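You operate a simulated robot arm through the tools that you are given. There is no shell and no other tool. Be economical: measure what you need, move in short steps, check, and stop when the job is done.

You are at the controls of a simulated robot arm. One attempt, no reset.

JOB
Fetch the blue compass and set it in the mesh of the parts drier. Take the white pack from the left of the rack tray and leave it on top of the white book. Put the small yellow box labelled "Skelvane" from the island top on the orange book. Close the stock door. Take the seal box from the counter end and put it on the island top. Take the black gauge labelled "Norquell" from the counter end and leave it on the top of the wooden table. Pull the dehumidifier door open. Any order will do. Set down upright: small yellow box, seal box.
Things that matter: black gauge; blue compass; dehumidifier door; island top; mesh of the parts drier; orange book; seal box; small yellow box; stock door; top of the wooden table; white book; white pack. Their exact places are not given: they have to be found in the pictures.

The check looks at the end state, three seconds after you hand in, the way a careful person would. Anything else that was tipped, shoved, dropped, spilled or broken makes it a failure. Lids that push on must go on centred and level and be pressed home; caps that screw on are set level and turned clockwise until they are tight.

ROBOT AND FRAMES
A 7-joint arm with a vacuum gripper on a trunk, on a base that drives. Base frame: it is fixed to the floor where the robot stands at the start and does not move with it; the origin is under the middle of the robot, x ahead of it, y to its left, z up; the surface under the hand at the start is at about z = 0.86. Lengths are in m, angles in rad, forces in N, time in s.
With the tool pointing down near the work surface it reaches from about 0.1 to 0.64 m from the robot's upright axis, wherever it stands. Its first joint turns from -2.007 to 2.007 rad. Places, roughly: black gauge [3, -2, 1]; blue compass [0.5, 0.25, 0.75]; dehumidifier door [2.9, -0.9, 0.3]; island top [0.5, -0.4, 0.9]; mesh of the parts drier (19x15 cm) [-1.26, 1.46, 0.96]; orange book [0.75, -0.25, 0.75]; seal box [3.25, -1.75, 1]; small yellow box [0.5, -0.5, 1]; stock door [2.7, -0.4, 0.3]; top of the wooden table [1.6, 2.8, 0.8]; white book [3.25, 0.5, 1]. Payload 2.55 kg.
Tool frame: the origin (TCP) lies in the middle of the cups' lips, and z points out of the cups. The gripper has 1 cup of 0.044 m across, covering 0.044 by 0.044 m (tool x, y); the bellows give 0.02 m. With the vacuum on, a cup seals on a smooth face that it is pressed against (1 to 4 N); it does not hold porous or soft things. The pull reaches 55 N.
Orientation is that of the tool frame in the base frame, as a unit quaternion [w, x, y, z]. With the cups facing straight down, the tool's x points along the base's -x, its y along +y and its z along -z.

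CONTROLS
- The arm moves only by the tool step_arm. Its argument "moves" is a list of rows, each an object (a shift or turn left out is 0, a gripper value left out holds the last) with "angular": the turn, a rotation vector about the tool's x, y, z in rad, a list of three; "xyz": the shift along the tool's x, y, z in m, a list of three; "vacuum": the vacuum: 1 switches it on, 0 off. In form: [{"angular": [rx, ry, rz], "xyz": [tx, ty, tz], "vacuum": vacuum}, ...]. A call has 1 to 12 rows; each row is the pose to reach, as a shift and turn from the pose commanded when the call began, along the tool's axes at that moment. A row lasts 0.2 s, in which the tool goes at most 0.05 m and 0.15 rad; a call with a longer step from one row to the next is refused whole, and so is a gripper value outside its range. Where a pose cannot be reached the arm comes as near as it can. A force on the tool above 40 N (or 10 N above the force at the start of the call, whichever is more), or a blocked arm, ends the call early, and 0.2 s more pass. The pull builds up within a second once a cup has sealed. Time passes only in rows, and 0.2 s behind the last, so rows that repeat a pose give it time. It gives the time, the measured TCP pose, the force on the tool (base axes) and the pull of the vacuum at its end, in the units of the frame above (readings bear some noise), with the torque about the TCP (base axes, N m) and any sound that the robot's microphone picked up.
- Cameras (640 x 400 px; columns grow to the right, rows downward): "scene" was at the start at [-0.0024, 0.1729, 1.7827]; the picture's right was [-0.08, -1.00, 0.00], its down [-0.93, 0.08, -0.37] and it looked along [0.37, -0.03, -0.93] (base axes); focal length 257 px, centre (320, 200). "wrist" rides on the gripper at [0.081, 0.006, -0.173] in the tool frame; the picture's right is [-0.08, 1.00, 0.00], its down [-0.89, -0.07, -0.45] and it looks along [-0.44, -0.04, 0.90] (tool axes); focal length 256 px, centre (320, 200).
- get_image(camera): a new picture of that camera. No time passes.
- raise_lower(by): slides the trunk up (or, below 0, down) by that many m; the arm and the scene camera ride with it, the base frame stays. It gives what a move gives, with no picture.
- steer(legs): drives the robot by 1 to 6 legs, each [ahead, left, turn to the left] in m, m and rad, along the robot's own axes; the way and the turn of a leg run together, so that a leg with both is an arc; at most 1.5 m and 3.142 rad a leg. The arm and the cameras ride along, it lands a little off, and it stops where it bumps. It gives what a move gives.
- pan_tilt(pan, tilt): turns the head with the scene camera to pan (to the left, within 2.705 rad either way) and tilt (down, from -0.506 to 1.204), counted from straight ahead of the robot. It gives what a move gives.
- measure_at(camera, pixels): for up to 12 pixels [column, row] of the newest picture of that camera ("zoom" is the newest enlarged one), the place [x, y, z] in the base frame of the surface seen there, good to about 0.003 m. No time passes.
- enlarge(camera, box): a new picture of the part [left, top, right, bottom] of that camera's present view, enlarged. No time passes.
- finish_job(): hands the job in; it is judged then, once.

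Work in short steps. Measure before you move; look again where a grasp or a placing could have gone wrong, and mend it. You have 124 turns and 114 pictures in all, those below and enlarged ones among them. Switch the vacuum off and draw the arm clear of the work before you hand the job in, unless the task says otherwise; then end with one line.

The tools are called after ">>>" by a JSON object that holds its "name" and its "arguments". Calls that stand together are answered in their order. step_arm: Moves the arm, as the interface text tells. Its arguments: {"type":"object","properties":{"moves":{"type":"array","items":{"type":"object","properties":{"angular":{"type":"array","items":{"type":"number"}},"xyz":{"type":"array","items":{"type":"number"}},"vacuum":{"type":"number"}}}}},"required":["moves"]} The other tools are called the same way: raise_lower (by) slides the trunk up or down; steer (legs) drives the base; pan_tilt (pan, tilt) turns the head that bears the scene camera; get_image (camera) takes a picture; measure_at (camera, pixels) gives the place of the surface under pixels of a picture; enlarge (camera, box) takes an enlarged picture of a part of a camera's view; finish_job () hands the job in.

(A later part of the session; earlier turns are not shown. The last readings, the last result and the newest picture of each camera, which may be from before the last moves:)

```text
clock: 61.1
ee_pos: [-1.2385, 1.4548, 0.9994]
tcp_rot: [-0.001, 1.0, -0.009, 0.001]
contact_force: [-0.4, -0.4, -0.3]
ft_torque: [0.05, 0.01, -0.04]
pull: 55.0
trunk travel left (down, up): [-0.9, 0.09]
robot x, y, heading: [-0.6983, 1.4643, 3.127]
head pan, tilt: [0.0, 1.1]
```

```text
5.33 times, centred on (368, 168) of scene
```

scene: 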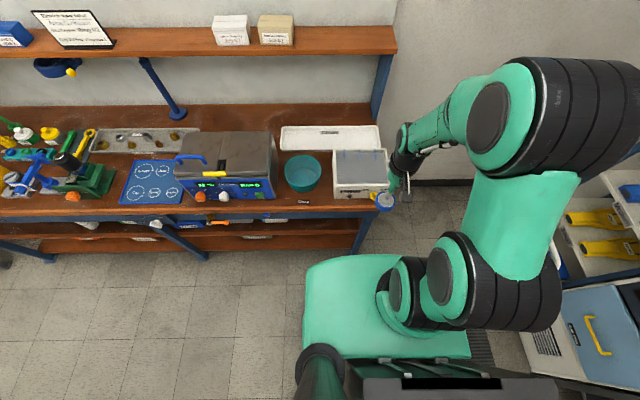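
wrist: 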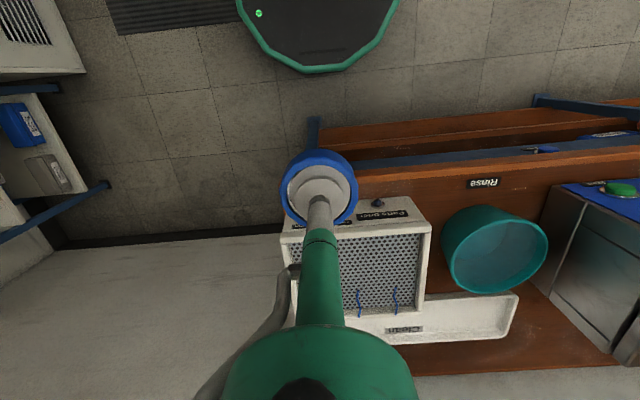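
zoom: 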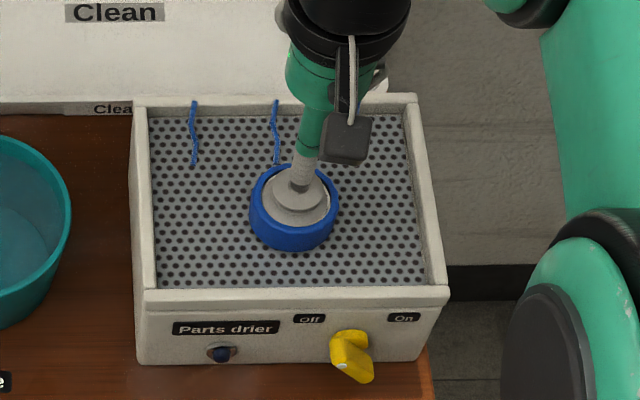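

Lower 0.011, release, and back off upward.

>>> {"name": "step_arm", "arguments": {"moves": [{"xyz": [0, 0, 0.006]}, {"xyz": [0, 0, 0.01]}, {"xyz": [0, 0, 0.011]}, {"xyz": [0, 0, 0.011], "vacuum": 0}, {"xyz": [0, 0, 0.011]}, {"xyz": [0, 0, 0.011]}, {"xyz": [0, 0, 0.0]}, {"xyz": [0, 0, -0.04]}, {"xyz": [0, 0, -0.08]}, {"xyz": [0.03, 0, -0.1]}, {"xyz": [0.07, 0, -0.11]}, {"xyz": [0.11, 0, -0.11]}]}}

>>> {"name": "enlarge", "arguments": {"camera": "scene", "box": [320, 130, 416, 205]}}

>>> {"name": "pan_tilt", "arguments": {"pan": 0.9, "tilt": 0.7}}

>>> {"name": "get_image", "arguments": {"camera": "scene"}}

```text
clock: 63.7
ee_pos: [-1.1273, 1.4534, 1.1107]
tcp_rot: [0.001, 1.0, -0.008, 0.0]
contact_force: [0.2, 0.1, 0.3]
ft_torque: [-0.01, 0.02, 0.01]
pull: 0.1
trunk travel left (down, up): [-0.9, 0.09]
robot x, y, heading: [-0.7003, 1.4647, 3.124]
head pan, tilt: [0.0, 1.1]
```

```text
5.33 times, centred on (368, 168) of scene
```

zoom: 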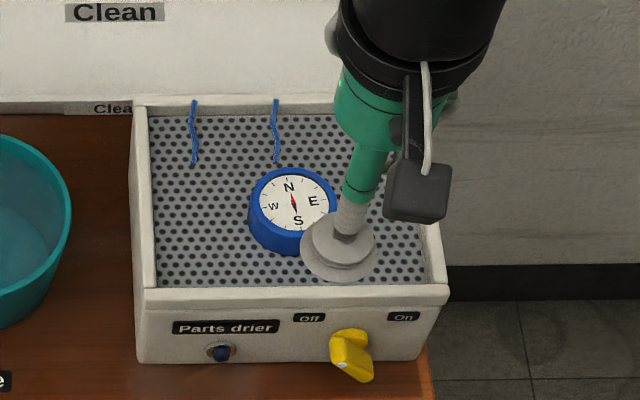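

```text
clock: 64.9
ee_pos: [-1.1296, 1.4522, 1.112]
tcp_rot: [0.0, 1.0, -0.008, 0.0]
contact_force: [-0.4, 0.4, 0.1]
ft_torque: [0.03, 0.01, 0.0]
pull: 0.1
trunk travel left (down, up): [-0.9, 0.09]
robot x, y, heading: [-0.6999, 1.4628, 3.125]
head pan, tilt: [0.901, 0.7]
```

```text
74 pictures are left
```

scene: 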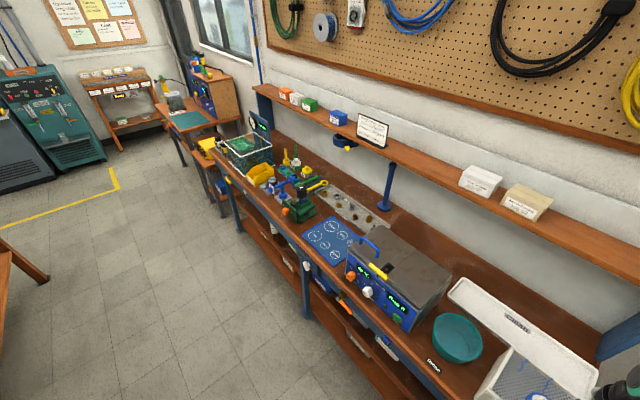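

The compass is in the mesh. Now I search for the "rack tray": zoom on the parts rack under the corkboard and the blue rack.

>>> {"name": "enlarge", "arguments": {"camera": "scene", "box": [60, 50, 240, 165]}}

>>> {"name": "pan_tilt", "arguments": {"pan": -1.3, "tilt": 0.6}}

>>> {"name": "get_image", "arguments": {"camera": "scene"}}

```text
3.48 times, centred on (150, 108) of scene
```

zoom: 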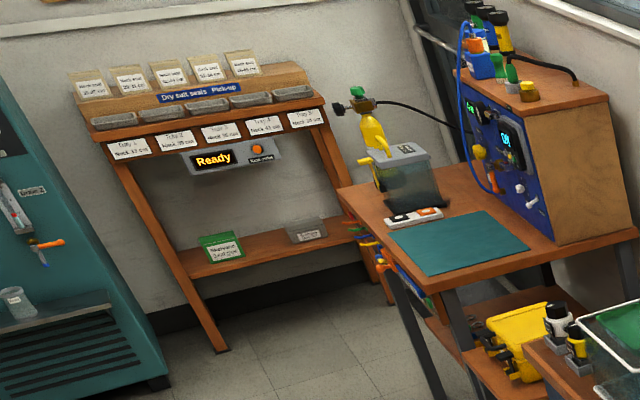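

```text
clock: 67.0
ee_pos: [-1.1288, 1.4525, 1.1119]
tcp_rot: [0.0, 1.0, -0.009, 0.0]
contact_force: [0.3, 0.3, 0.0]
ft_torque: [-0.02, -0.01, -0.02]
pull: 0.1
trunk travel left (down, up): [-0.9, 0.09]
robot x, y, heading: [-0.7003, 1.4649, 3.127]
head pan, tilt: [-1.3, 0.6]
```

```text
72 pictures are left
```

scene: 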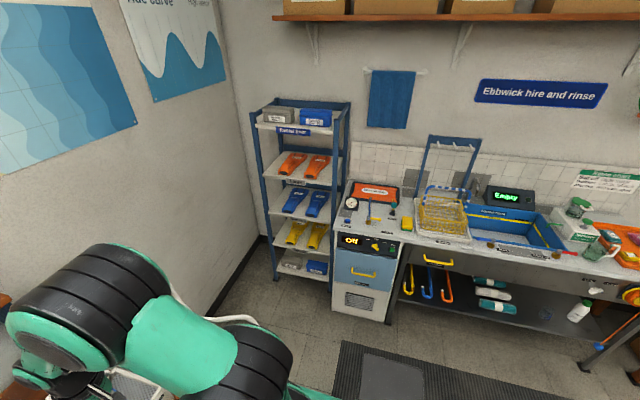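

Nothing certain there. Look at the peg stand's left side from here (pan 2.37), and the back shelves behind.

>>> {"name": "pan_tilt", "arguments": {"pan": 2.37, "tilt": 0.6}}

>>> {"name": "enlarge", "arguments": {"camera": "scene", "box": [230, 80, 430, 280]}}

>>> {"name": "get_image", "arguments": {"camera": "scene"}}

```text
clock: 70.0
ee_pos: [-1.1288, 1.4536, 1.1112]
tcp_rot: [0.001, 1.0, -0.008, 0.0]
contact_force: [-0.4, -0.5, -0.8]
ft_torque: [0.0, 0.0, -0.03]
pull: 0.1
trunk travel left (down, up): [-0.9, 0.09]
robot x, y, heading: [-0.7006, 1.4669, 3.122]
head pan, tilt: [2.37, 0.6]
```

```text
2.00 times, centred on (330, 180) of scene
```

zoom: 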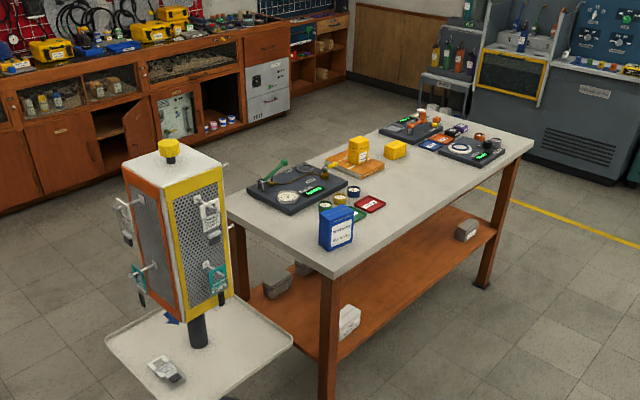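

```text
70 pictures are left
```

scene: 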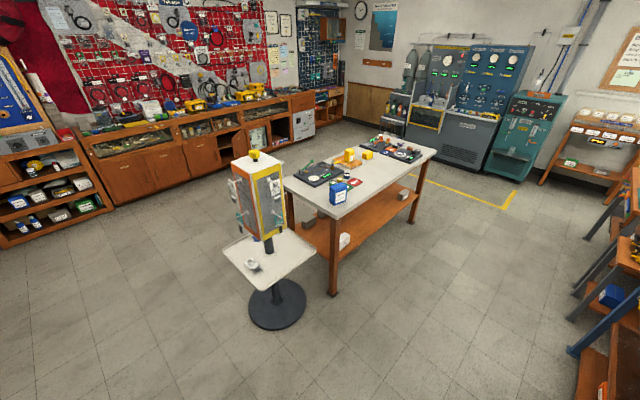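

The stand is a turning rack with a tray, and a white pack lies on it. I enlarge and measure.

>>> {"name": "measure_at", "arguments": {"camera": "scene", "pixels": [[252, 263], [225, 250], [256, 289], [315, 252], [275, 232], [255, 160], [278, 310], [276, 285]]}}

>>> {"name": "enlarge", "arguments": {"camera": "scene", "box": [220, 225, 320, 295]}}

```text
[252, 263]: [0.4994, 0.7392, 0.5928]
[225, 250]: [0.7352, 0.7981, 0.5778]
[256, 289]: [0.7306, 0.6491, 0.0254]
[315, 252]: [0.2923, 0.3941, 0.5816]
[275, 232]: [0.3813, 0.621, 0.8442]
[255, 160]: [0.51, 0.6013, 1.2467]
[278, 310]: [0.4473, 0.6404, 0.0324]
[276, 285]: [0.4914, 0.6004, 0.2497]
```

```text
5.71 times, centred on (270, 260) of scene
```

zoom: 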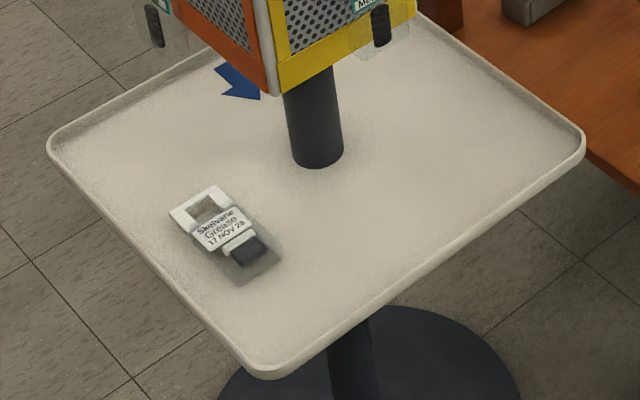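

The pack ("Skelvane Grease") lies at (0.50, 0.74, 0.59) beneath pegged packs. I drive round to its side (+y), facing -y, and look close.

>>> {"name": "steer", "arguments": {"legs": [[-0.5, 0, 0], [0, 0, 1.588], [0, 0.72, 0]]}}

>>> {"name": "pan_tilt", "arguments": {"pan": 0.0, "tilt": 0.8}}

>>> {"name": "get_image", "arguments": {"camera": "scene"}}

>>> {"name": "get_image", "arguments": {"camera": "wrist"}}

```text
clock: 80.4
ee_pos: [0.5384, 1.0306, 1.1109]
tcp_rot: [-0.001, 0.706, 0.708, 0.0]
contact_force: [0.9, 0.8, -0.2]
ft_torque: [0.01, 0.02, -0.02]
pull: 0.1
trunk travel left (down, up): [-0.9, 0.09]
robot x, y, heading: [0.5165, 1.4582, -1.567]
head pan, tilt: [2.37, 0.6]
```

```text
clock: 82.6
ee_pos: [0.5389, 1.0306, 1.1111]
tcp_rot: [0.001, 0.706, 0.708, 0.001]
contact_force: [-0.2, 0.5, -0.6]
ft_torque: [0.01, -0.01, -0.02]
pull: 0.0
trunk travel left (down, up): [-0.9, 0.09]
robot x, y, heading: [0.5209, 1.4619, -1.559]
head pan, tilt: [0.0, 0.799]
```

```text
68 pictures are left
```

scene: 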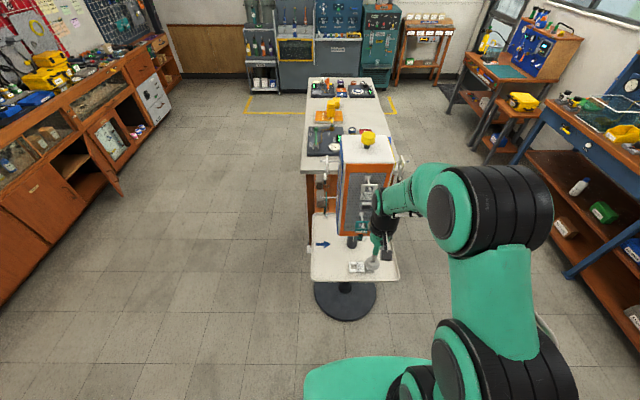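

```text
67 pictures are left
```

wrist: 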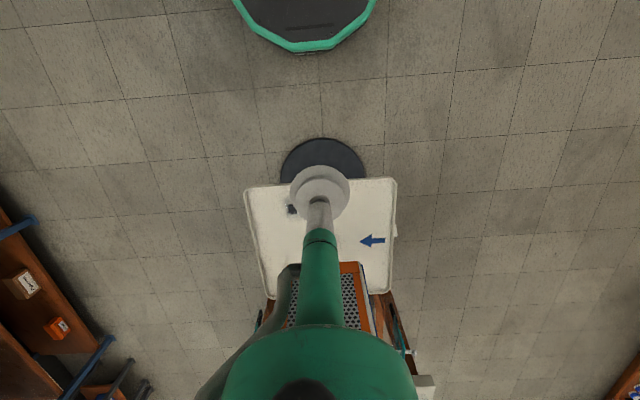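

>>> {"name": "step_arm", "arguments": {"moves": [{"xyz": [0, 0.05, 0]}, {"xyz": [0, 0.1, 0]}, {"xyz": [0.0, 0.15, 0]}, {"xyz": [0.0, 0.2, 0]}]}}

>>> {"name": "enlarge", "arguments": {"camera": "scene", "box": [295, 120, 425, 320]}}

>>> {"name": "measure_at", "arguments": {"camera": "scene", "pixels": [[357, 266], [368, 182], [340, 225], [345, 240], [367, 140], [318, 278], [398, 278], [316, 214], [310, 248]]}}

```text
clock: 83.6
ee_pos: [0.741, 1.0319, 1.1093]
tcp_rot: [-0.001, 0.706, 0.709, 0.0]
contact_force: [-0.2, -0.9, -0.4]
ft_torque: [-0.02, 0.05, -0.02]
pull: 0.1
trunk travel left (down, up): [-0.9, 0.09]
robot x, y, heading: [0.5193, 1.4595, -1.564]
head pan, tilt: [0.0, 0.799]
```

```text
2.00 times, centred on (360, 220) of scene
```

zoom: 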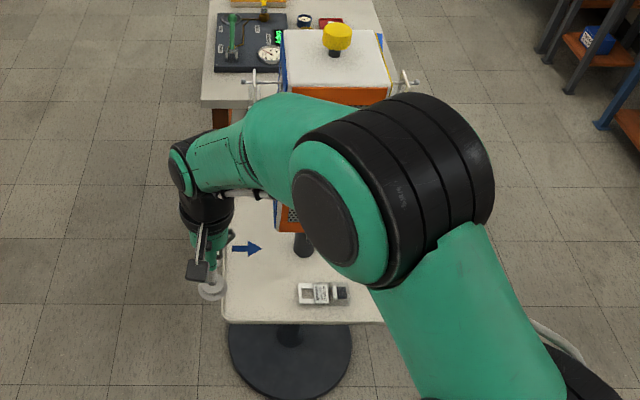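

```text
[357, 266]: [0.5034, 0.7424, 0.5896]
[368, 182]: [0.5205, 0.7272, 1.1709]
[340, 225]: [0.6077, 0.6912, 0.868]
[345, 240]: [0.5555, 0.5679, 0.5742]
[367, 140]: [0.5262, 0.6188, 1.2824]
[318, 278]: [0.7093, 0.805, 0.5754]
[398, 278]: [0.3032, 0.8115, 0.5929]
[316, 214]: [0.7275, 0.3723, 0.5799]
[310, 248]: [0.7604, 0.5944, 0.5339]
```

I swing the arm to the robot's right to get a clear view of the orange face.

>>> {"name": "step_arm", "arguments": {"moves": [{"xyz": [0.04, -0.03, 0]}, {"xyz": [0.06, -0.07, 0]}, {"xyz": [0.06, -0.12, 0]}, {"xyz": [0.06, -0.17, 0]}, {"xyz": [0.06, -0.22, 0]}, {"xyz": [0.06, -0.27, 0]}, {"xyz": [0.06, -0.32, 0]}, {"xyz": [0.06, -0.37, 0]}, {"xyz": [0.06, -0.42, 0]}, {"xyz": [0.06, -0.46, 0]}]}}

>>> {"name": "enlarge", "arguments": {"camera": "scene", "box": [295, 120, 425, 320]}}

```text
clock: 85.8
ee_pos: [0.2763, 1.0904, 1.1105]
tcp_rot: [0.001, 0.705, 0.709, 0.002]
contact_force: [-0.2, -0.3, 0.9]
ft_torque: [-0.01, -0.02, 0.01]
pull: 0.1
trunk travel left (down, up): [-0.9, 0.09]
robot x, y, heading: [0.5184, 1.4625, -1.56]
head pan, tilt: [0.0, 0.799]
```

```text
2.00 times, centred on (360, 220) of scene
```

zoom: 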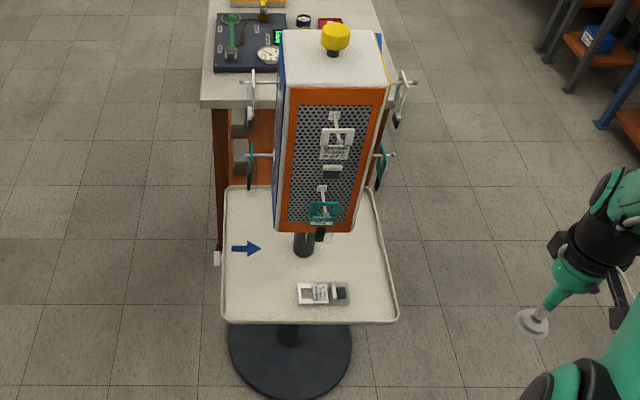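

>>> {"name": "measure_at", "arguments": {"camera": "zoom", "pixels": [[336, 116], [340, 138], [334, 170], [322, 188], [324, 212], [320, 235], [350, 225], [309, 293], [320, 293], [328, 293], [340, 294], [300, 293]]}}

>>> {"name": "enlarge", "arguments": {"camera": "scene", "box": [335, 245, 385, 280]}}

```text
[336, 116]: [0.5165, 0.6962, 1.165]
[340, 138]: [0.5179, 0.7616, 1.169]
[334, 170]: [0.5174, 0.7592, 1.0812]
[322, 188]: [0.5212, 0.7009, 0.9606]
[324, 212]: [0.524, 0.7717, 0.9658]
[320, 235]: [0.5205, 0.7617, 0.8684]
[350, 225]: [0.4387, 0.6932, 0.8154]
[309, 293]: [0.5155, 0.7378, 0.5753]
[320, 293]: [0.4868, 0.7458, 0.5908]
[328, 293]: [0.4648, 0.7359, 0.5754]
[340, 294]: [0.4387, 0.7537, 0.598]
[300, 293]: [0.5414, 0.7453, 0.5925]
```

```text
11.43 times, centred on (360, 262) of scene
```

zoom: 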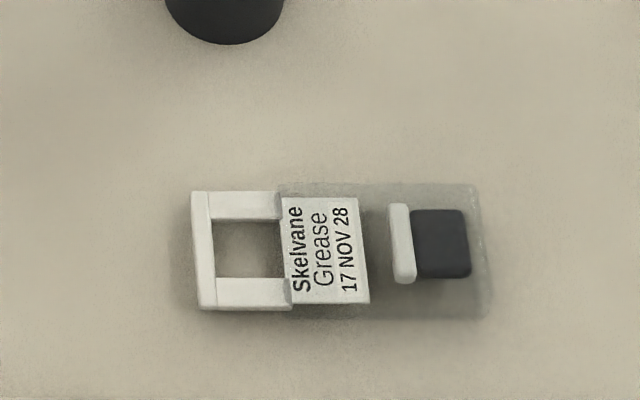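

Hanging packs overhang the pack (y to 0.775, x 0.49–0.55, z from ~0.85), so I'll come from the -x side with a slight lean. First centre the arm, then drive round.

>>> {"name": "step_arm", "arguments": {"moves": [{"xyz": [0, 0.05, 0]}, {"xyz": [0, 0.1, 0]}, {"xyz": [0, 0.15, 0]}, {"xyz": [0, 0.2, 0]}, {"xyz": [0, 0.24, 0]}]}}

>>> {"name": "steer", "arguments": {"legs": [[0, -0.7, 0], [0, 0, 1.5], [0, -0.63, 0]]}}

>>> {"name": "raise_lower", "arguments": {"by": -0.2}}

>>> {"name": "get_image", "arguments": {"camera": "scene"}}

>>> {"name": "get_image", "arguments": {"camera": "wrist"}}

```text
clock: 87.0
ee_pos: [0.519, 1.093, 1.1111]
tcp_rot: [0.0, 0.706, 0.708, -0.002]
contact_force: [0.0, 0.1, -0.5]
ft_torque: [0.0, -0.02, 0.0]
pull: 0.2
trunk travel left (down, up): [-0.9, 0.09]
robot x, y, heading: [0.5173, 1.4632, -1.563]
head pan, tilt: [0.0, 0.799]
```

```text
clock: 97.6
ee_pos: [0.1458, 0.7989, 1.1106]
tcp_rot: [0.0, 0.033, 0.999, 0.001]
contact_force: [0.0, -1.0, -0.2]
ft_torque: [0.01, 0.05, -0.01]
pull: 0.1
trunk travel left (down, up): [-0.9, 0.09]
robot x, y, heading: [-0.2226, 0.8233, -0.066]
head pan, tilt: [0.0, 0.799]
```

```text
clock: 99.8
ee_pos: [0.1475, 0.7995, 0.9107]
tcp_rot: [0.001, 0.034, 0.999, 0.0]
contact_force: [0.5, 0.2, 0.3]
ft_torque: [0.02, -0.03, -0.01]
pull: 0.1
trunk travel left (down, up): [-0.7, 0.29]
robot x, y, heading: [-0.2176, 0.8259, -0.063]
head pan, tilt: [0.0, 0.799]
```

```text
63 pictures are left
```

scene: 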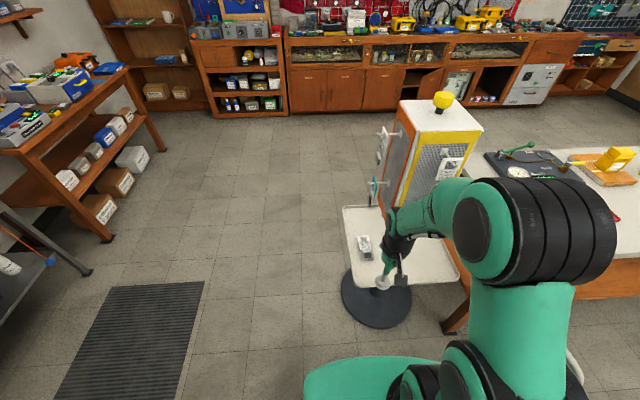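

```text
62 pictures are left
```

wrist: 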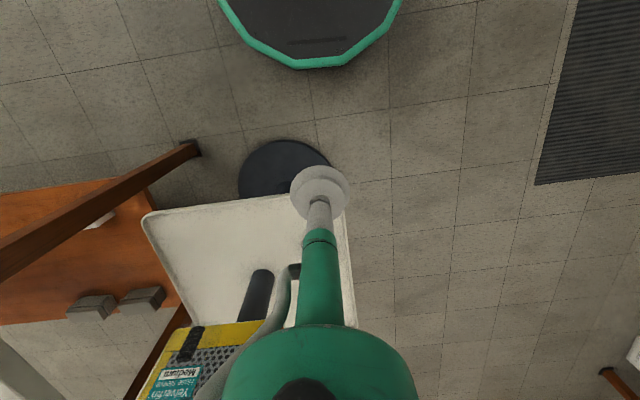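

Measure the disc edge, island leg, robot base front and pack from here.

>>> {"name": "measure_at", "arguments": {"camera": "scene", "pixels": [[342, 296], [378, 325], [448, 330], [365, 243], [362, 252], [450, 165], [372, 190], [436, 166]]}}

>>> {"name": "measure_at", "arguments": {"camera": "wrist", "pixels": [[310, 60], [238, 170], [285, 142], [195, 148]]}}

>>> {"name": "enlarge", "arguments": {"camera": "scene", "box": [335, 90, 495, 290]}}

```text
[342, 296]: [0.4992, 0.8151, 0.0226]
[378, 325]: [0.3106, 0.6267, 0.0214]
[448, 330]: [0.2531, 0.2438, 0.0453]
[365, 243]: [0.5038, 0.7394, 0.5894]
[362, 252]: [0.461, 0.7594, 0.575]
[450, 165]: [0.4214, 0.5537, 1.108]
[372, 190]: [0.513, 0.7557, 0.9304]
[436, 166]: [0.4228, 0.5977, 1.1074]
```

```text
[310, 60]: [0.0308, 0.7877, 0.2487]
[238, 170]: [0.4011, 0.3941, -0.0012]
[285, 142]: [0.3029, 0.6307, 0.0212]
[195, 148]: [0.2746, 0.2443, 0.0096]
```

```text
2.00 times, centred on (415, 190) of scene
```

zoom: 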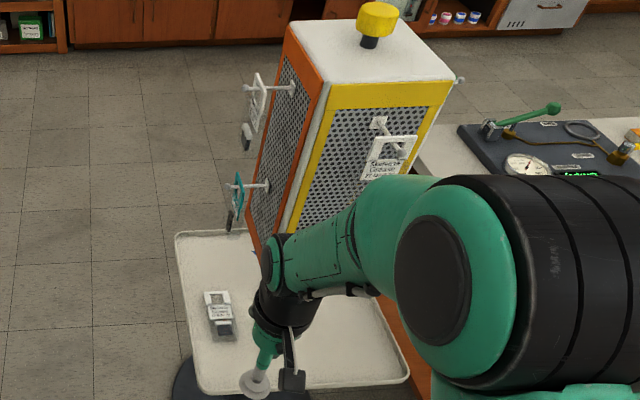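

Clear floor ahead. Drive ahead 0.12 m and lower the trunk another 0.1.

>>> {"name": "steer", "arguments": {"legs": [[0.12, 0, 0]]}}

>>> {"name": "raise_lower", "arguments": {"by": -0.12}}

>>> {"name": "get_image", "arguments": {"camera": "wrist"}}

```text
clock: 101.0
ee_pos: [0.2662, 0.792, 0.9099]
tcp_rot: [-0.002, 0.033, 0.999, -0.001]
contact_force: [0.4, 0.2, 0.6]
ft_torque: [0.01, 0.06, -0.03]
pull: 0.1
trunk travel left (down, up): [-0.7, 0.29]
robot x, y, heading: [-0.1001, 0.8202, -0.062]
head pan, tilt: [0.0, 0.799]
```

```text
clock: 102.5
ee_pos: [0.2654, 0.7912, 0.7904]
tcp_rot: [0.0, 0.032, 0.999, -0.001]
contact_force: [-0.4, -0.3, -0.1]
ft_torque: [0.0, -0.03, 0.02]
pull: 0.1
trunk travel left (down, up): [-0.58, 0.41]
robot x, y, heading: [-0.1038, 0.8173, -0.063]
head pan, tilt: [0.0, 0.799]
```

```text
60 pictures are left
```

wrist: 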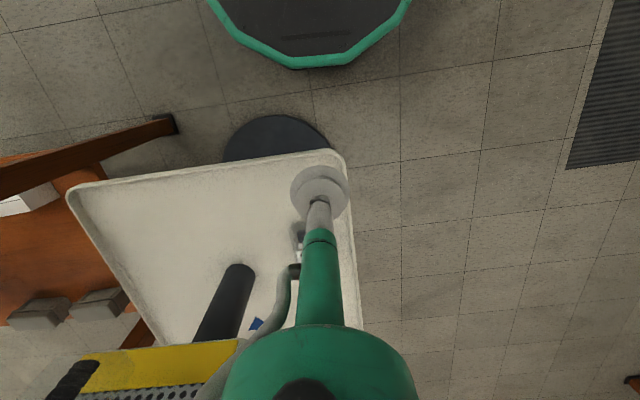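

Lean the tool 0.3 rad (body back toward me) and go near the pack for a close look.

>>> {"name": "step_arm", "arguments": {"moves": [{"xyz": [-0.035, -0.008, 0.01], "angular": [0, -0.1, 0]}, {"xyz": [-0.07, -0.016, 0.03], "angular": [0, -0.2, 0]}, {"xyz": [-0.1, -0.024, 0.05], "angular": [0, -0.3, 0]}, {"xyz": [-0.12, -0.032, 0.07], "angular": [0, -0.3, 0]}, {"xyz": [-0.137, -0.032, 0.09], "angular": [0, -0.3, 0]}, {"xyz": [-0.137, -0.032, 0.09], "angular": [0, -0.3, 0]}]}}

>>> {"name": "get_image", "arguments": {"camera": "wrist"}}

>>> {"name": "enlarge", "arguments": {"camera": "scene", "box": [335, 90, 495, 290]}}

```text
clock: 103.9
ee_pos: [0.3991, 0.7503, 0.7004]
tcp_rot: [0.149, 0.032, 0.988, -0.005]
contact_force: [-0.3, 0.3, -0.1]
ft_torque: [0.0, 0.01, 0.03]
pull: 0.0
trunk travel left (down, up): [-0.58, 0.41]
robot x, y, heading: [-0.0992, 0.8192, -0.07]
head pan, tilt: [0.0, 0.799]
```

```text
59 pictures are left
```

wrist: 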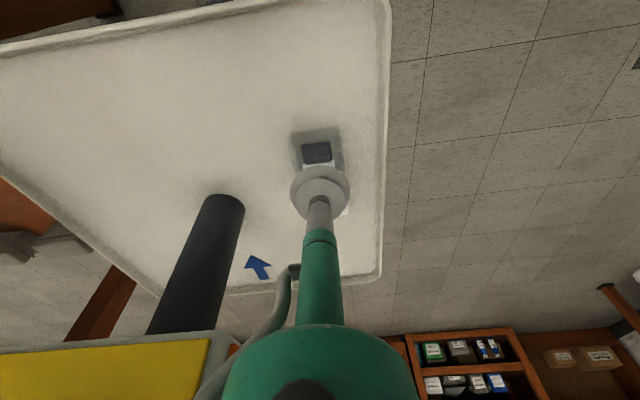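

```text
2.00 times, centred on (415, 190) of scene
```

zoom: 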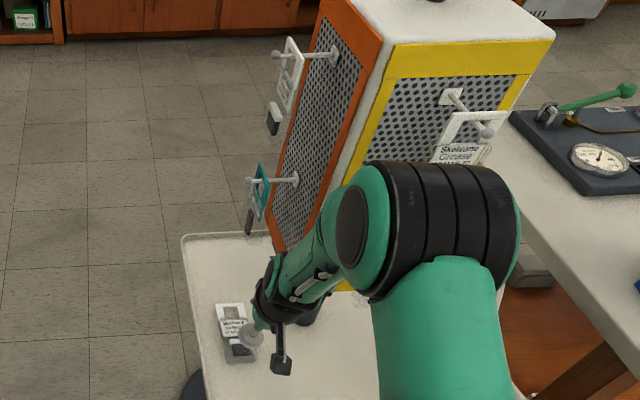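

>>> {"name": "measure_at", "arguments": {"camera": "zoom", "pixels": [[510, 220], [430, 170], [350, 180], [460, 150], [232, 312], [236, 326], [222, 322], [238, 334], [265, 180], [250, 220], [282, 262], [240, 350]]}}

>>> {"name": "enlarge", "arguments": {"camera": "scene", "box": [430, 230, 480, 280]}}

```text
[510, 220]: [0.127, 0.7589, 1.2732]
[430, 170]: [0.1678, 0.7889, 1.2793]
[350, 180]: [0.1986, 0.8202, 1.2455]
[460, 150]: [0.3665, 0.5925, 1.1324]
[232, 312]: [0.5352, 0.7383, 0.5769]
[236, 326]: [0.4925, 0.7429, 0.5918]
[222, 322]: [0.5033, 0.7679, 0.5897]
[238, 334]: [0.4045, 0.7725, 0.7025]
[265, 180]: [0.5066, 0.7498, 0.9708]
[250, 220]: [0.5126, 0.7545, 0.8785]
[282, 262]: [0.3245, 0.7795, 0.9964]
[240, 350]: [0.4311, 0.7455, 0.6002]
```

```text
8.00 times, centred on (455, 255) of scene
```

zoom: 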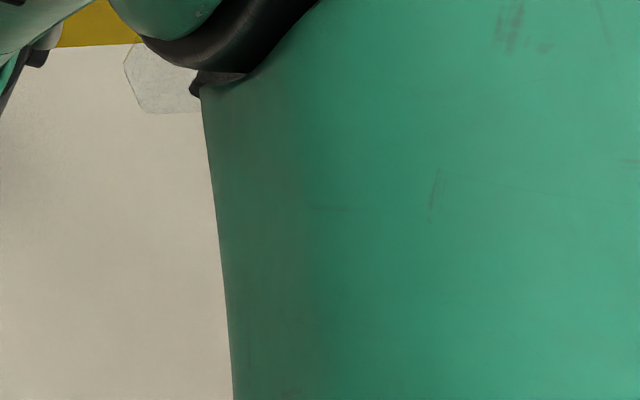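

Go to 4 cm above the label centre (0.487, 0.743) with the lean reduced to 0.25.

>>> {"name": "step_arm", "arguments": {"moves": [{"xyz": [-0.02, -0.0016, 0.03], "angular": [0, 0.02, 0]}, {"xyz": [-0.04, -0.0016, 0.06], "angular": [0, 0.04, 0]}, {"xyz": [-0.0636, -0.0016, 0.0932], "angular": [0, 0.05, 0]}, {"xyz": [-0.0636, -0.0016, 0.0932], "angular": [0, 0.05, 0]}]}}

>>> {"name": "enlarge", "arguments": {"camera": "scene", "box": [345, 170, 425, 280]}}

>>> {"name": "get_image", "arguments": {"camera": "wrist"}}

```text
clock: 104.9
ee_pos: [0.4881, 0.7434, 0.6305]
tcp_rot: [0.124, 0.033, 0.992, -0.005]
contact_force: [0.0, 0.0, -0.2]
ft_torque: [0.01, 0.01, -0.02]
pull: 0.0
trunk travel left (down, up): [-0.58, 0.41]
robot x, y, heading: [-0.0996, 0.8204, -0.065]
head pan, tilt: [0.0, 0.799]
```

```text
3.64 times, centred on (385, 225) of scene
```

zoom: 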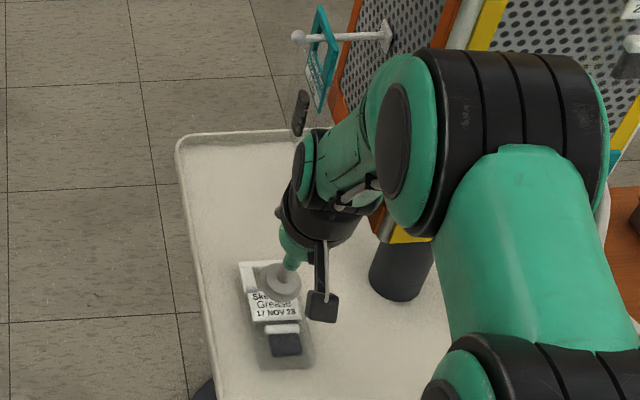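

```text
55 pictures are left
```

wrist: 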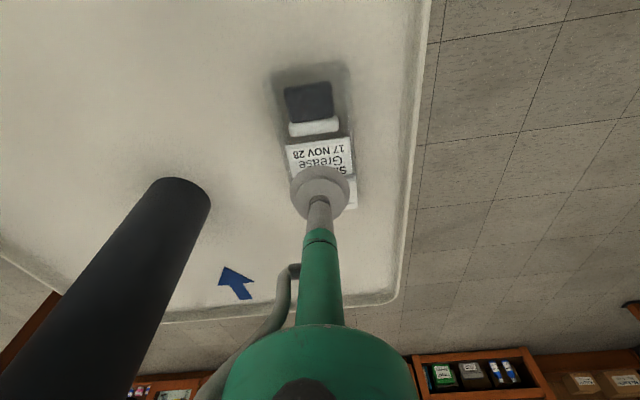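

>>> {"name": "measure_at", "arguments": {"camera": "zoom", "pixels": [[298, 115], [302, 150], [292, 185], [300, 128], [262, 315], [248, 272], [298, 312], [252, 318], [310, 70]]}}

>>> {"name": "measure_at", "arguments": {"camera": "wrist", "pixels": [[290, 150], [348, 145], [320, 150], [295, 168], [352, 160], [310, 130], [350, 195], [354, 205]]}}

```text
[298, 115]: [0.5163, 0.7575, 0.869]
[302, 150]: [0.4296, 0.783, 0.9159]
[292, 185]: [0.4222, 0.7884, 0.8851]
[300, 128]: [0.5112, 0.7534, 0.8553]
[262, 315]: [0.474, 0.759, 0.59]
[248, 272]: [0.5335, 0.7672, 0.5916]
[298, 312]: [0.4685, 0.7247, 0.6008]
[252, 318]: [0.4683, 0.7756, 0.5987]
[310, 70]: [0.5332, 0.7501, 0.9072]
```

```text
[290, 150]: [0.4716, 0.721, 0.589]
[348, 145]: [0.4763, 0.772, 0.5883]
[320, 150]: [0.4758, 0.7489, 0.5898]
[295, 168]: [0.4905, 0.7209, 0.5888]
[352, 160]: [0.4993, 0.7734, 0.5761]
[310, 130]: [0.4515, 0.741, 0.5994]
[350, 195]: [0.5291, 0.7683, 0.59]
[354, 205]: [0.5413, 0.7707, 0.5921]
```

Clearance holds. Lower vertically onto the label with the vacuum on.

>>> {"name": "step_arm", "arguments": {"moves": [{"xyz": [0.0055, 0.002, 0.019], "vacuum": 1}, {"xyz": [0.008, 0.003, 0.029]}, {"xyz": [0.0095, 0.003, 0.034]}, {"xyz": [0.0105, 0.003, 0.0375]}, {"xyz": [0.0115, 0.003, 0.041]}, {"xyz": [0.0115, 0.003, 0.041]}, {"xyz": [0.0115, 0.003, 0.041]}, {"xyz": [0.0115, 0.003, 0.041]}]}}

```text
clock: 106.7
ee_pos: [0.4905, 0.7465, 0.5917]
tcp_rot: [0.129, 0.032, 0.991, -0.005]
contact_force: [4.5, -0.2, 27.7]
ft_torque: [0.48, 1.97, -0.11]
pull: 54.1
trunk travel left (down, up): [-0.58, 0.41]
robot x, y, heading: [-0.1008, 0.8228, -0.066]
head pan, tilt: [0.0, 0.799]
```

Sealed (54). Lift a little, then withdraw toward me.

>>> {"name": "step_arm", "arguments": {"moves": [{"xyz": [-0.005, 0, -0.0194]}, {"xyz": [-0.0098, 0, -0.0388]}, {"xyz": [-0.0123, 0, -0.0485]}, {"xyz": [0.03, -0.003, -0.06]}, {"xyz": [0.07, -0.006, -0.072]}, {"xyz": [0.115, -0.009, -0.083]}, {"xyz": [0.16, -0.012, -0.095]}, {"xyz": [0.2, -0.014, -0.105]}]}}

>>> {"name": "get_image", "arguments": {"camera": "scene"}}

```text
clock: 108.5
ee_pos: [0.2646, 0.7469, 0.6422]
tcp_rot: [0.126, 0.033, 0.992, -0.005]
contact_force: [0.4, -0.1, -0.9]
ft_torque: [0.01, 0.3, 0.02]
pull: 54.4
trunk travel left (down, up): [-0.58, 0.41]
robot x, y, heading: [-0.1008, 0.8211, -0.07]
head pan, tilt: [0.0, 0.799]
```

```text
54 pictures are left
```

scene: 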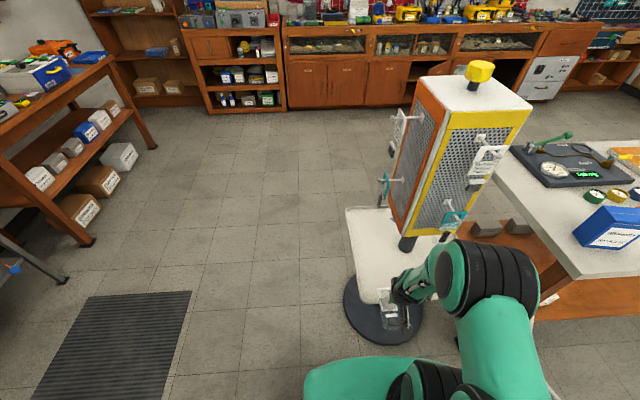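

The pack is held and the hanging ones look untouched. Straighten the tool and raise the trunk.

>>> {"name": "step_arm", "arguments": {"moves": [{"xyz": [0, 0, -0.02], "angular": [0, 0.12, 0]}, {"xyz": [0, 0, -0.04], "angular": [0, 0.25, 0]}, {"xyz": [0, 0, -0.06], "angular": [0, 0.25, 0]}]}}

>>> {"name": "raise_lower", "arguments": {"by": 0.4}}

>>> {"name": "steer", "arguments": {"legs": [[-0.1, 0.5, 0.066], [1.5, 0, 0], [0.95, 0, 0], [0, -0.5, 0]]}}

>>> {"name": "pan_tilt", "arguments": {"pan": 0.0, "tilt": 0.75}}

>>> {"name": "get_image", "arguments": {"camera": "scene"}}

>>> {"name": "get_image", "arguments": {"camera": "wrist"}}

```text
clock: 109.3
ee_pos: [0.2482, 0.748, 0.6985]
tcp_rot: [-0.001, 0.034, 0.999, 0.0]
contact_force: [-0.2, 0.0, -0.7]
ft_torque: [0.03, 0.29, 0.0]
pull: 54.8
trunk travel left (down, up): [-0.58, 0.41]
robot x, y, heading: [-0.1029, 0.8214, -0.065]
head pan, tilt: [0.0, 0.799]
```

```text
clock: 113.1
ee_pos: [0.2513, 0.7478, 1.0978]
tcp_rot: [0.0, 0.033, 0.999, 0.001]
contact_force: [0.6, 0.9, -0.3]
ft_torque: [0.02, 0.25, 0.01]
pull: 55.0
trunk travel left (down, up): [-0.98, 0.01]
robot x, y, heading: [-0.0985, 0.8207, -0.059]
head pan, tilt: [0.0, 0.799]
```

```text
clock: 130.3
ee_pos: [2.6228, 0.7709, 1.0974]
tcp_rot: [0.0, 0.001, 1.0, 0.0]
contact_force: [-0.2, 0.8, -0.3]
ft_torque: [-0.02, 0.21, 0.0]
pull: 55.3
trunk travel left (down, up): [-0.98, 0.01]
robot x, y, heading: [2.2665, 0.8192, 0.002]
head pan, tilt: [0.0, 0.799]
```

```text
clock: 130.9
ee_pos: [2.623, 0.7706, 1.0977]
tcp_rot: [0.0, 0.001, 1.0, 0.0]
contact_force: [0.0, 0.0, -1.1]
ft_torque: [0.0, 0.23, 0.01]
pull: 54.7
trunk travel left (down, up): [-0.98, 0.01]
robot x, y, heading: [2.2653, 0.8193, -0.001]
head pan, tilt: [0.0, 0.75]
```

```text
53 pictures are left
```

scene: 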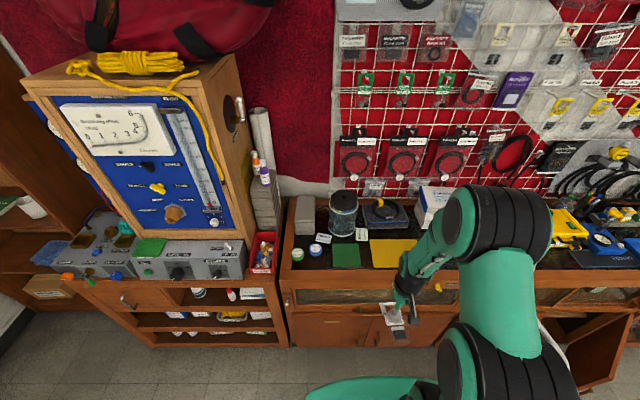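

```text
52 pictures are left
```

wrist: 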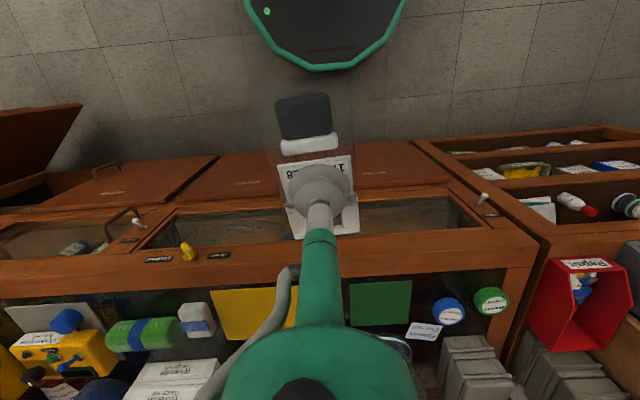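

The white book likely lies near wrist (175,385). Slide right 0.2 m and look.

>>> {"name": "steer", "arguments": {"legs": [[0, -0.22, 0]]}}

>>> {"name": "get_image", "arguments": {"camera": "wrist"}}

>>> {"name": "pan_tilt", "arguments": {"pan": -0.4, "tilt": 0.9}}

>>> {"name": "get_image", "arguments": {"camera": "scene"}}

```text
clock: 132.6
ee_pos: [2.6224, 0.553, 1.0963]
tcp_rot: [0.001, 0.001, 1.0, 0.001]
contact_force: [-0.6, -0.2, -0.5]
ft_torque: [-0.01, 0.19, -0.01]
pull: 55.1
trunk travel left (down, up): [-0.98, 0.01]
robot x, y, heading: [2.2671, 0.6024, -0.005]
head pan, tilt: [0.0, 0.75]
```

```text
51 pictures are left
```

wrist: 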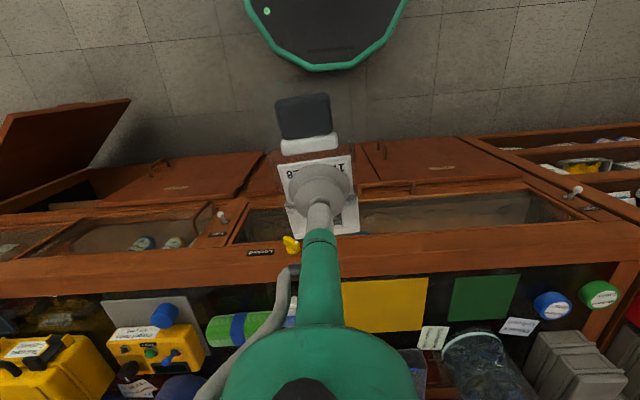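

```text
clock: 133.5
ee_pos: [2.6232, 0.554, 1.0966]
tcp_rot: [0.0, 0.001, 1.0, 0.0]
contact_force: [0.4, -0.3, -0.3]
ft_torque: [-0.04, 0.18, 0.0]
pull: 54.7
trunk travel left (down, up): [-0.98, 0.01]
robot x, y, heading: [2.2676, 0.5989, -0.001]
head pan, tilt: [-0.4, 0.901]
```

```text
50 pictures are left
```

scene: 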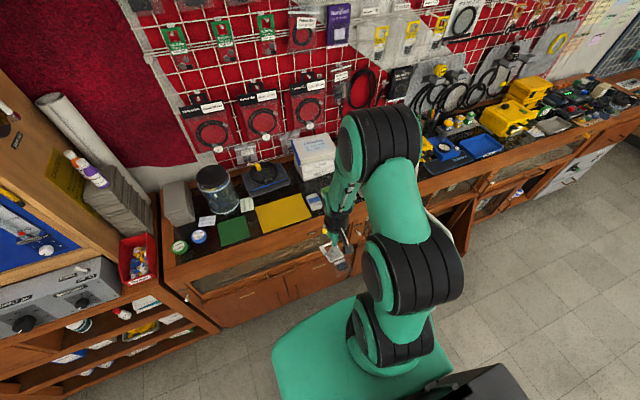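

The white book stack is around scene (314,155). Enlarge and measure it.

>>> {"name": "enlarge", "arguments": {"camera": "scene", "box": [270, 110, 370, 220]}}

>>> {"name": "measure_at", "arguments": {"camera": "scene", "pixels": [[314, 145], [295, 142], [330, 136], [304, 160], [336, 152], [316, 172], [282, 213], [250, 235], [320, 172], [314, 201], [312, 155]]}}

```text
3.64 times, centred on (320, 165) of scene
```

zoom: 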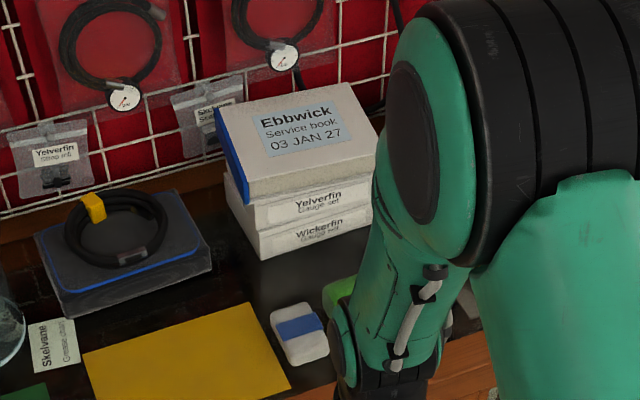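

```text
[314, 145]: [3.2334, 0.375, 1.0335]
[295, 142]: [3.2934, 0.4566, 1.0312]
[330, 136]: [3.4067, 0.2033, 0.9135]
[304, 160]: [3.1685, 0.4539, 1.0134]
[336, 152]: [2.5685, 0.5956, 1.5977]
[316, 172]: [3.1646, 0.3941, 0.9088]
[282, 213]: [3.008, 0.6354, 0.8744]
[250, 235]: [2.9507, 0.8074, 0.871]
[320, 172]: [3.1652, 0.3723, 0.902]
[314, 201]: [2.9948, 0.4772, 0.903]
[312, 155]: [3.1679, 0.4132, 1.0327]
```

>>> {"name": "measure_at", "arguments": {"camera": "zoom", "pixels": [[228, 112], [345, 90], [370, 150], [252, 190], [300, 140], [470, 230]]}}

>>> {"name": "measure_at", "arguments": {"camera": "scene", "pixels": [[240, 280], [300, 265], [250, 225], [200, 255], [262, 180]]}}

```text
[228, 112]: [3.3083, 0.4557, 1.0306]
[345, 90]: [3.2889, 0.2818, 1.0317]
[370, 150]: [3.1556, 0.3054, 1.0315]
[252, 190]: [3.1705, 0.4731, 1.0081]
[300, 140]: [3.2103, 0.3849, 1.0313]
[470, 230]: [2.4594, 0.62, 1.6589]
```

```text
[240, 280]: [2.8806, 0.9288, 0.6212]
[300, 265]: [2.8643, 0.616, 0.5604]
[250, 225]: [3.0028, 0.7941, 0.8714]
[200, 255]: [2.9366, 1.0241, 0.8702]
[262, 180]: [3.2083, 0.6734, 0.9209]
```

Drive so the book comes in reach: right 0.18, then ahead 0.32.

>>> {"name": "steer", "arguments": {"legs": [[0, -0.2, 0], [0.33, 0, 0]]}}

>>> {"name": "get_image", "arguments": {"camera": "wrist"}}

>>> {"name": "get_image", "arguments": {"camera": "scene"}}

```text
clock: 136.8
ee_pos: [2.9265, 0.3541, 1.0964]
tcp_rot: [-0.001, -0.001, 1.0, -0.001]
contact_force: [0.3, -0.1, -0.1]
ft_torque: [0.0, 0.2, 0.0]
pull: 55.3
trunk travel left (down, up): [-0.98, 0.01]
robot x, y, heading: [2.5686, 0.4, 0.003]
head pan, tilt: [-0.4, 0.901]
stopped in leg 2: the robot was blocked; the commanded pose is now the measured one
```

```text
48 pictures are left
```

wrist: 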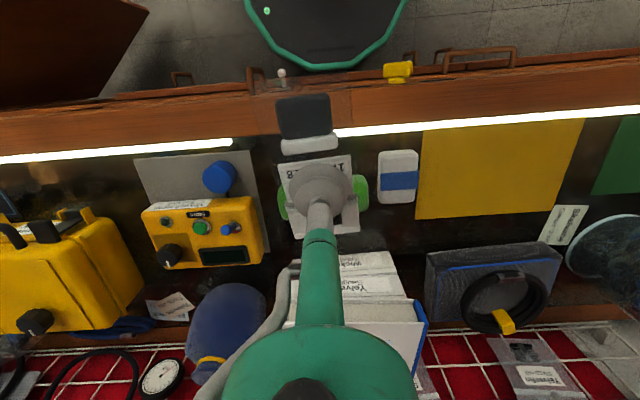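

```text
47 pictures are left
```

scene: 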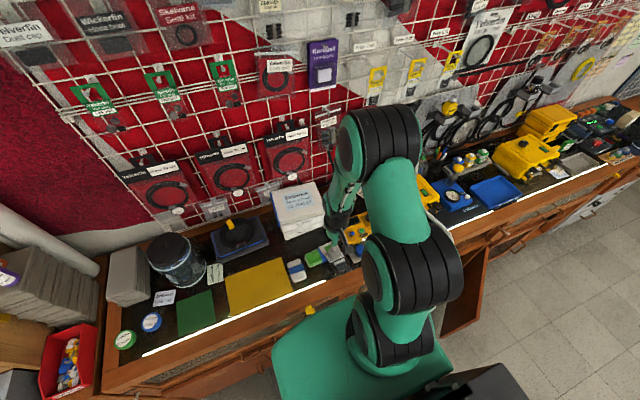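

The base touches the counter at x = 2.569, so reach is limited. I rotate the pack 90° so that it lies along the book's length, then go out.

>>> {"name": "step_arm", "arguments": {"moves": [{"angular": [0, 0, 0.14]}, {"angular": [0, 0, 0.28]}, {"angular": [0, 0, 0.42]}, {"angular": [0, 0, 0.56]}, {"angular": [0, 0, 0.7]}, {"angular": [0, 0, 0.84]}, {"angular": [0, 0, 0.98]}, {"angular": [0, 0, 1.12]}, {"angular": [0, 0, 1.26]}, {"angular": [0, 0, 1.4]}, {"angular": [0, 0, 1.54]}, {"angular": [0, 0, 1.57]}]}}

>>> {"name": "pan_tilt", "arguments": {"pan": 0.1, "tilt": 0.75}}

>>> {"name": "enlarge", "arguments": {"camera": "scene", "box": [200, 80, 520, 280]}}

```text
clock: 139.4
ee_pos: [2.9233, 0.3525, 1.0984]
tcp_rot: [0.0, 0.708, 0.707, 0.001]
contact_force: [-0.2, 0.0, -1.1]
ft_torque: [0.2, -0.02, 0.0]
pull: 54.3
trunk travel left (down, up): [-0.98, 0.01]
robot x, y, heading: [2.5681, 0.397, -0.001]
head pan, tilt: [-0.4, 0.901]
```

```text
clock: 140.3
ee_pos: [2.9233, 0.353, 1.0967]
tcp_rot: [0.001, 0.707, 0.708, 0.0]
contact_force: [0.6, 0.3, -0.7]
ft_torque: [0.16, 0.06, 0.0]
pull: 54.7
trunk travel left (down, up): [-0.98, 0.01]
robot x, y, heading: [2.5652, 0.4008, 0.0]
head pan, tilt: [0.099, 0.75]
```

```text
2.00 times, centred on (360, 180) of scene
```

zoom: 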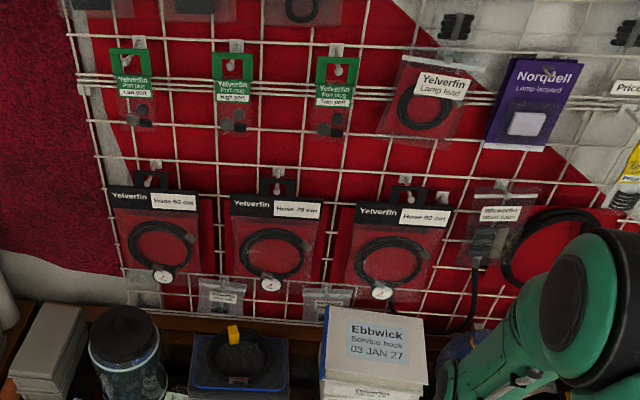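

>>> {"name": "measure_at", "arguments": {"camera": "zoom", "pixels": [[382, 292], [330, 300], [400, 240], [375, 340], [330, 330], [420, 350], [415, 380], [330, 378]]}}

>>> {"name": "step_arm", "arguments": {"moves": [{"xyz": [0.005, 0.045, 0]}, {"xyz": [0.01, 0.09, 0]}, {"xyz": [0.015, 0.135, 0]}, {"xyz": [0.02, 0.18, 0]}, {"xyz": [0.022, 0.22, 0]}, {"xyz": [0.022, 0.25, 0]}]}}

>>> {"name": "enlarge", "arguments": {"camera": "scene", "box": [300, 180, 460, 300]}}

```text
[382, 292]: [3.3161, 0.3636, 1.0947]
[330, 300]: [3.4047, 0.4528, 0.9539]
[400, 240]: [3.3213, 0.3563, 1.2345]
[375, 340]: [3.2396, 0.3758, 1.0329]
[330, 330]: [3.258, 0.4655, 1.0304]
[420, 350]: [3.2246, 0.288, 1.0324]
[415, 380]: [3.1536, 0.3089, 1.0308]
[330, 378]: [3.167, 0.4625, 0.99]
```

```text
clock: 141.7
ee_pos: [3.1756, 0.3764, 1.0979]
tcp_rot: [0.0, 0.706, 0.708, 0.0]
contact_force: [0.3, 0.1, -1.0]
ft_torque: [0.2, 0.01, 0.02]
pull: 54.7
trunk travel left (down, up): [-0.98, 0.01]
robot x, y, heading: [2.569, 0.4026, 0.002]
head pan, tilt: [0.099, 0.75]
```

```text
3.33 times, centred on (380, 240) of scene
```

zoom: 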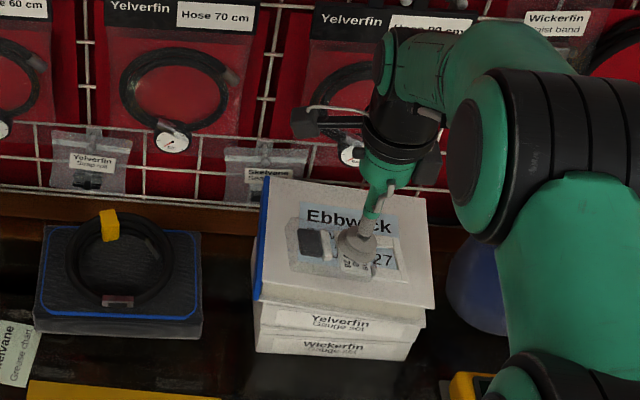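

Over the book. Extend 0.028 more and lower gradually to contact (TCP ≈ 1.047).

>>> {"name": "step_arm", "arguments": {"moves": [{"xyz": [0, 0.015, 0.01]}, {"xyz": [0, 0.028, 0.025]}, {"xyz": [0, 0.028, 0.038]}, {"xyz": [0, 0.028, 0.046]}, {"xyz": [0, 0.028, 0.05]}, {"xyz": [0, 0.028, 0.052]}]}}

>>> {"name": "enlarge", "arguments": {"camera": "scene", "box": [300, 180, 460, 300]}}

```text
clock: 143.2
ee_pos: [3.2085, 0.3762, 1.0552]
tcp_rot: [0.007, 0.706, 0.708, 0.006]
contact_force: [-3.8, 1.3, 17.3]
ft_torque: [-0.01, 0.42, -0.01]
pull: 55.0
trunk travel left (down, up): [-0.98, 0.01]
robot x, y, heading: [2.56, 0.4003, 0.005]
head pan, tilt: [0.099, 0.75]
stopped in row 6: the force on the tool passed its limit at 40 N (the readings are from after the stop); the commanded pose is now the measured one
```

```text
3.33 times, centred on (380, 240) of scene
```

zoom: 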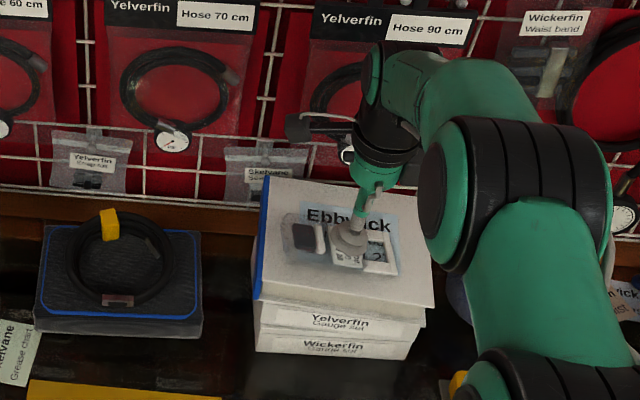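

The pack is pressed on the book. Release, then rise straight up and retract.

>>> {"name": "step_arm", "arguments": {"moves": [{"xyz": [0, 0, -0.003], "vacuum": 0}, {"xyz": [0, 0, -0.003]}, {"xyz": [0, 0, -0.003]}, {"xyz": [0, 0, -0.02]}, {"xyz": [0, -0.01, -0.045]}, {"xyz": [0, -0.05, -0.045]}, {"xyz": [0, -0.1, -0.045]}, {"xyz": [0, -0.15, -0.045]}, {"xyz": [0, -0.2, -0.045]}, {"xyz": [0, -0.25, -0.045]}]}}

>>> {"name": "enlarge", "arguments": {"camera": "scene", "box": [300, 180, 460, 300]}}

```text
clock: 145.4
ee_pos: [2.954, 0.3748, 1.0933]
tcp_rot: [0.006, 0.706, 0.708, 0.005]
contact_force: [0.5, 0.5, -0.5]
ft_torque: [0.02, -0.02, 0.01]
pull: 0.0
trunk travel left (down, up): [-0.98, 0.01]
robot x, y, heading: [2.5685, 0.3966, -0.001]
head pan, tilt: [0.099, 0.75]
```

```text
3.33 times, centred on (380, 240) of scene
```

zoom: 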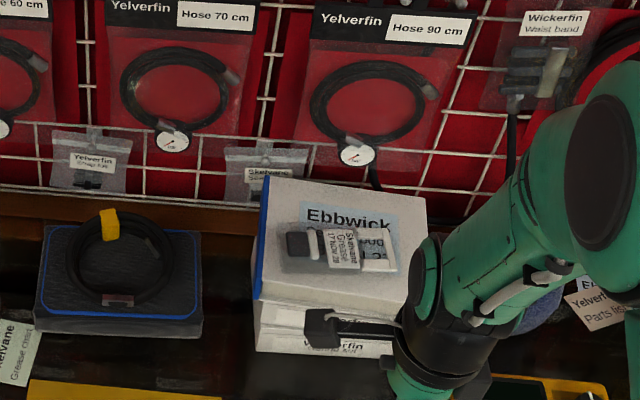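

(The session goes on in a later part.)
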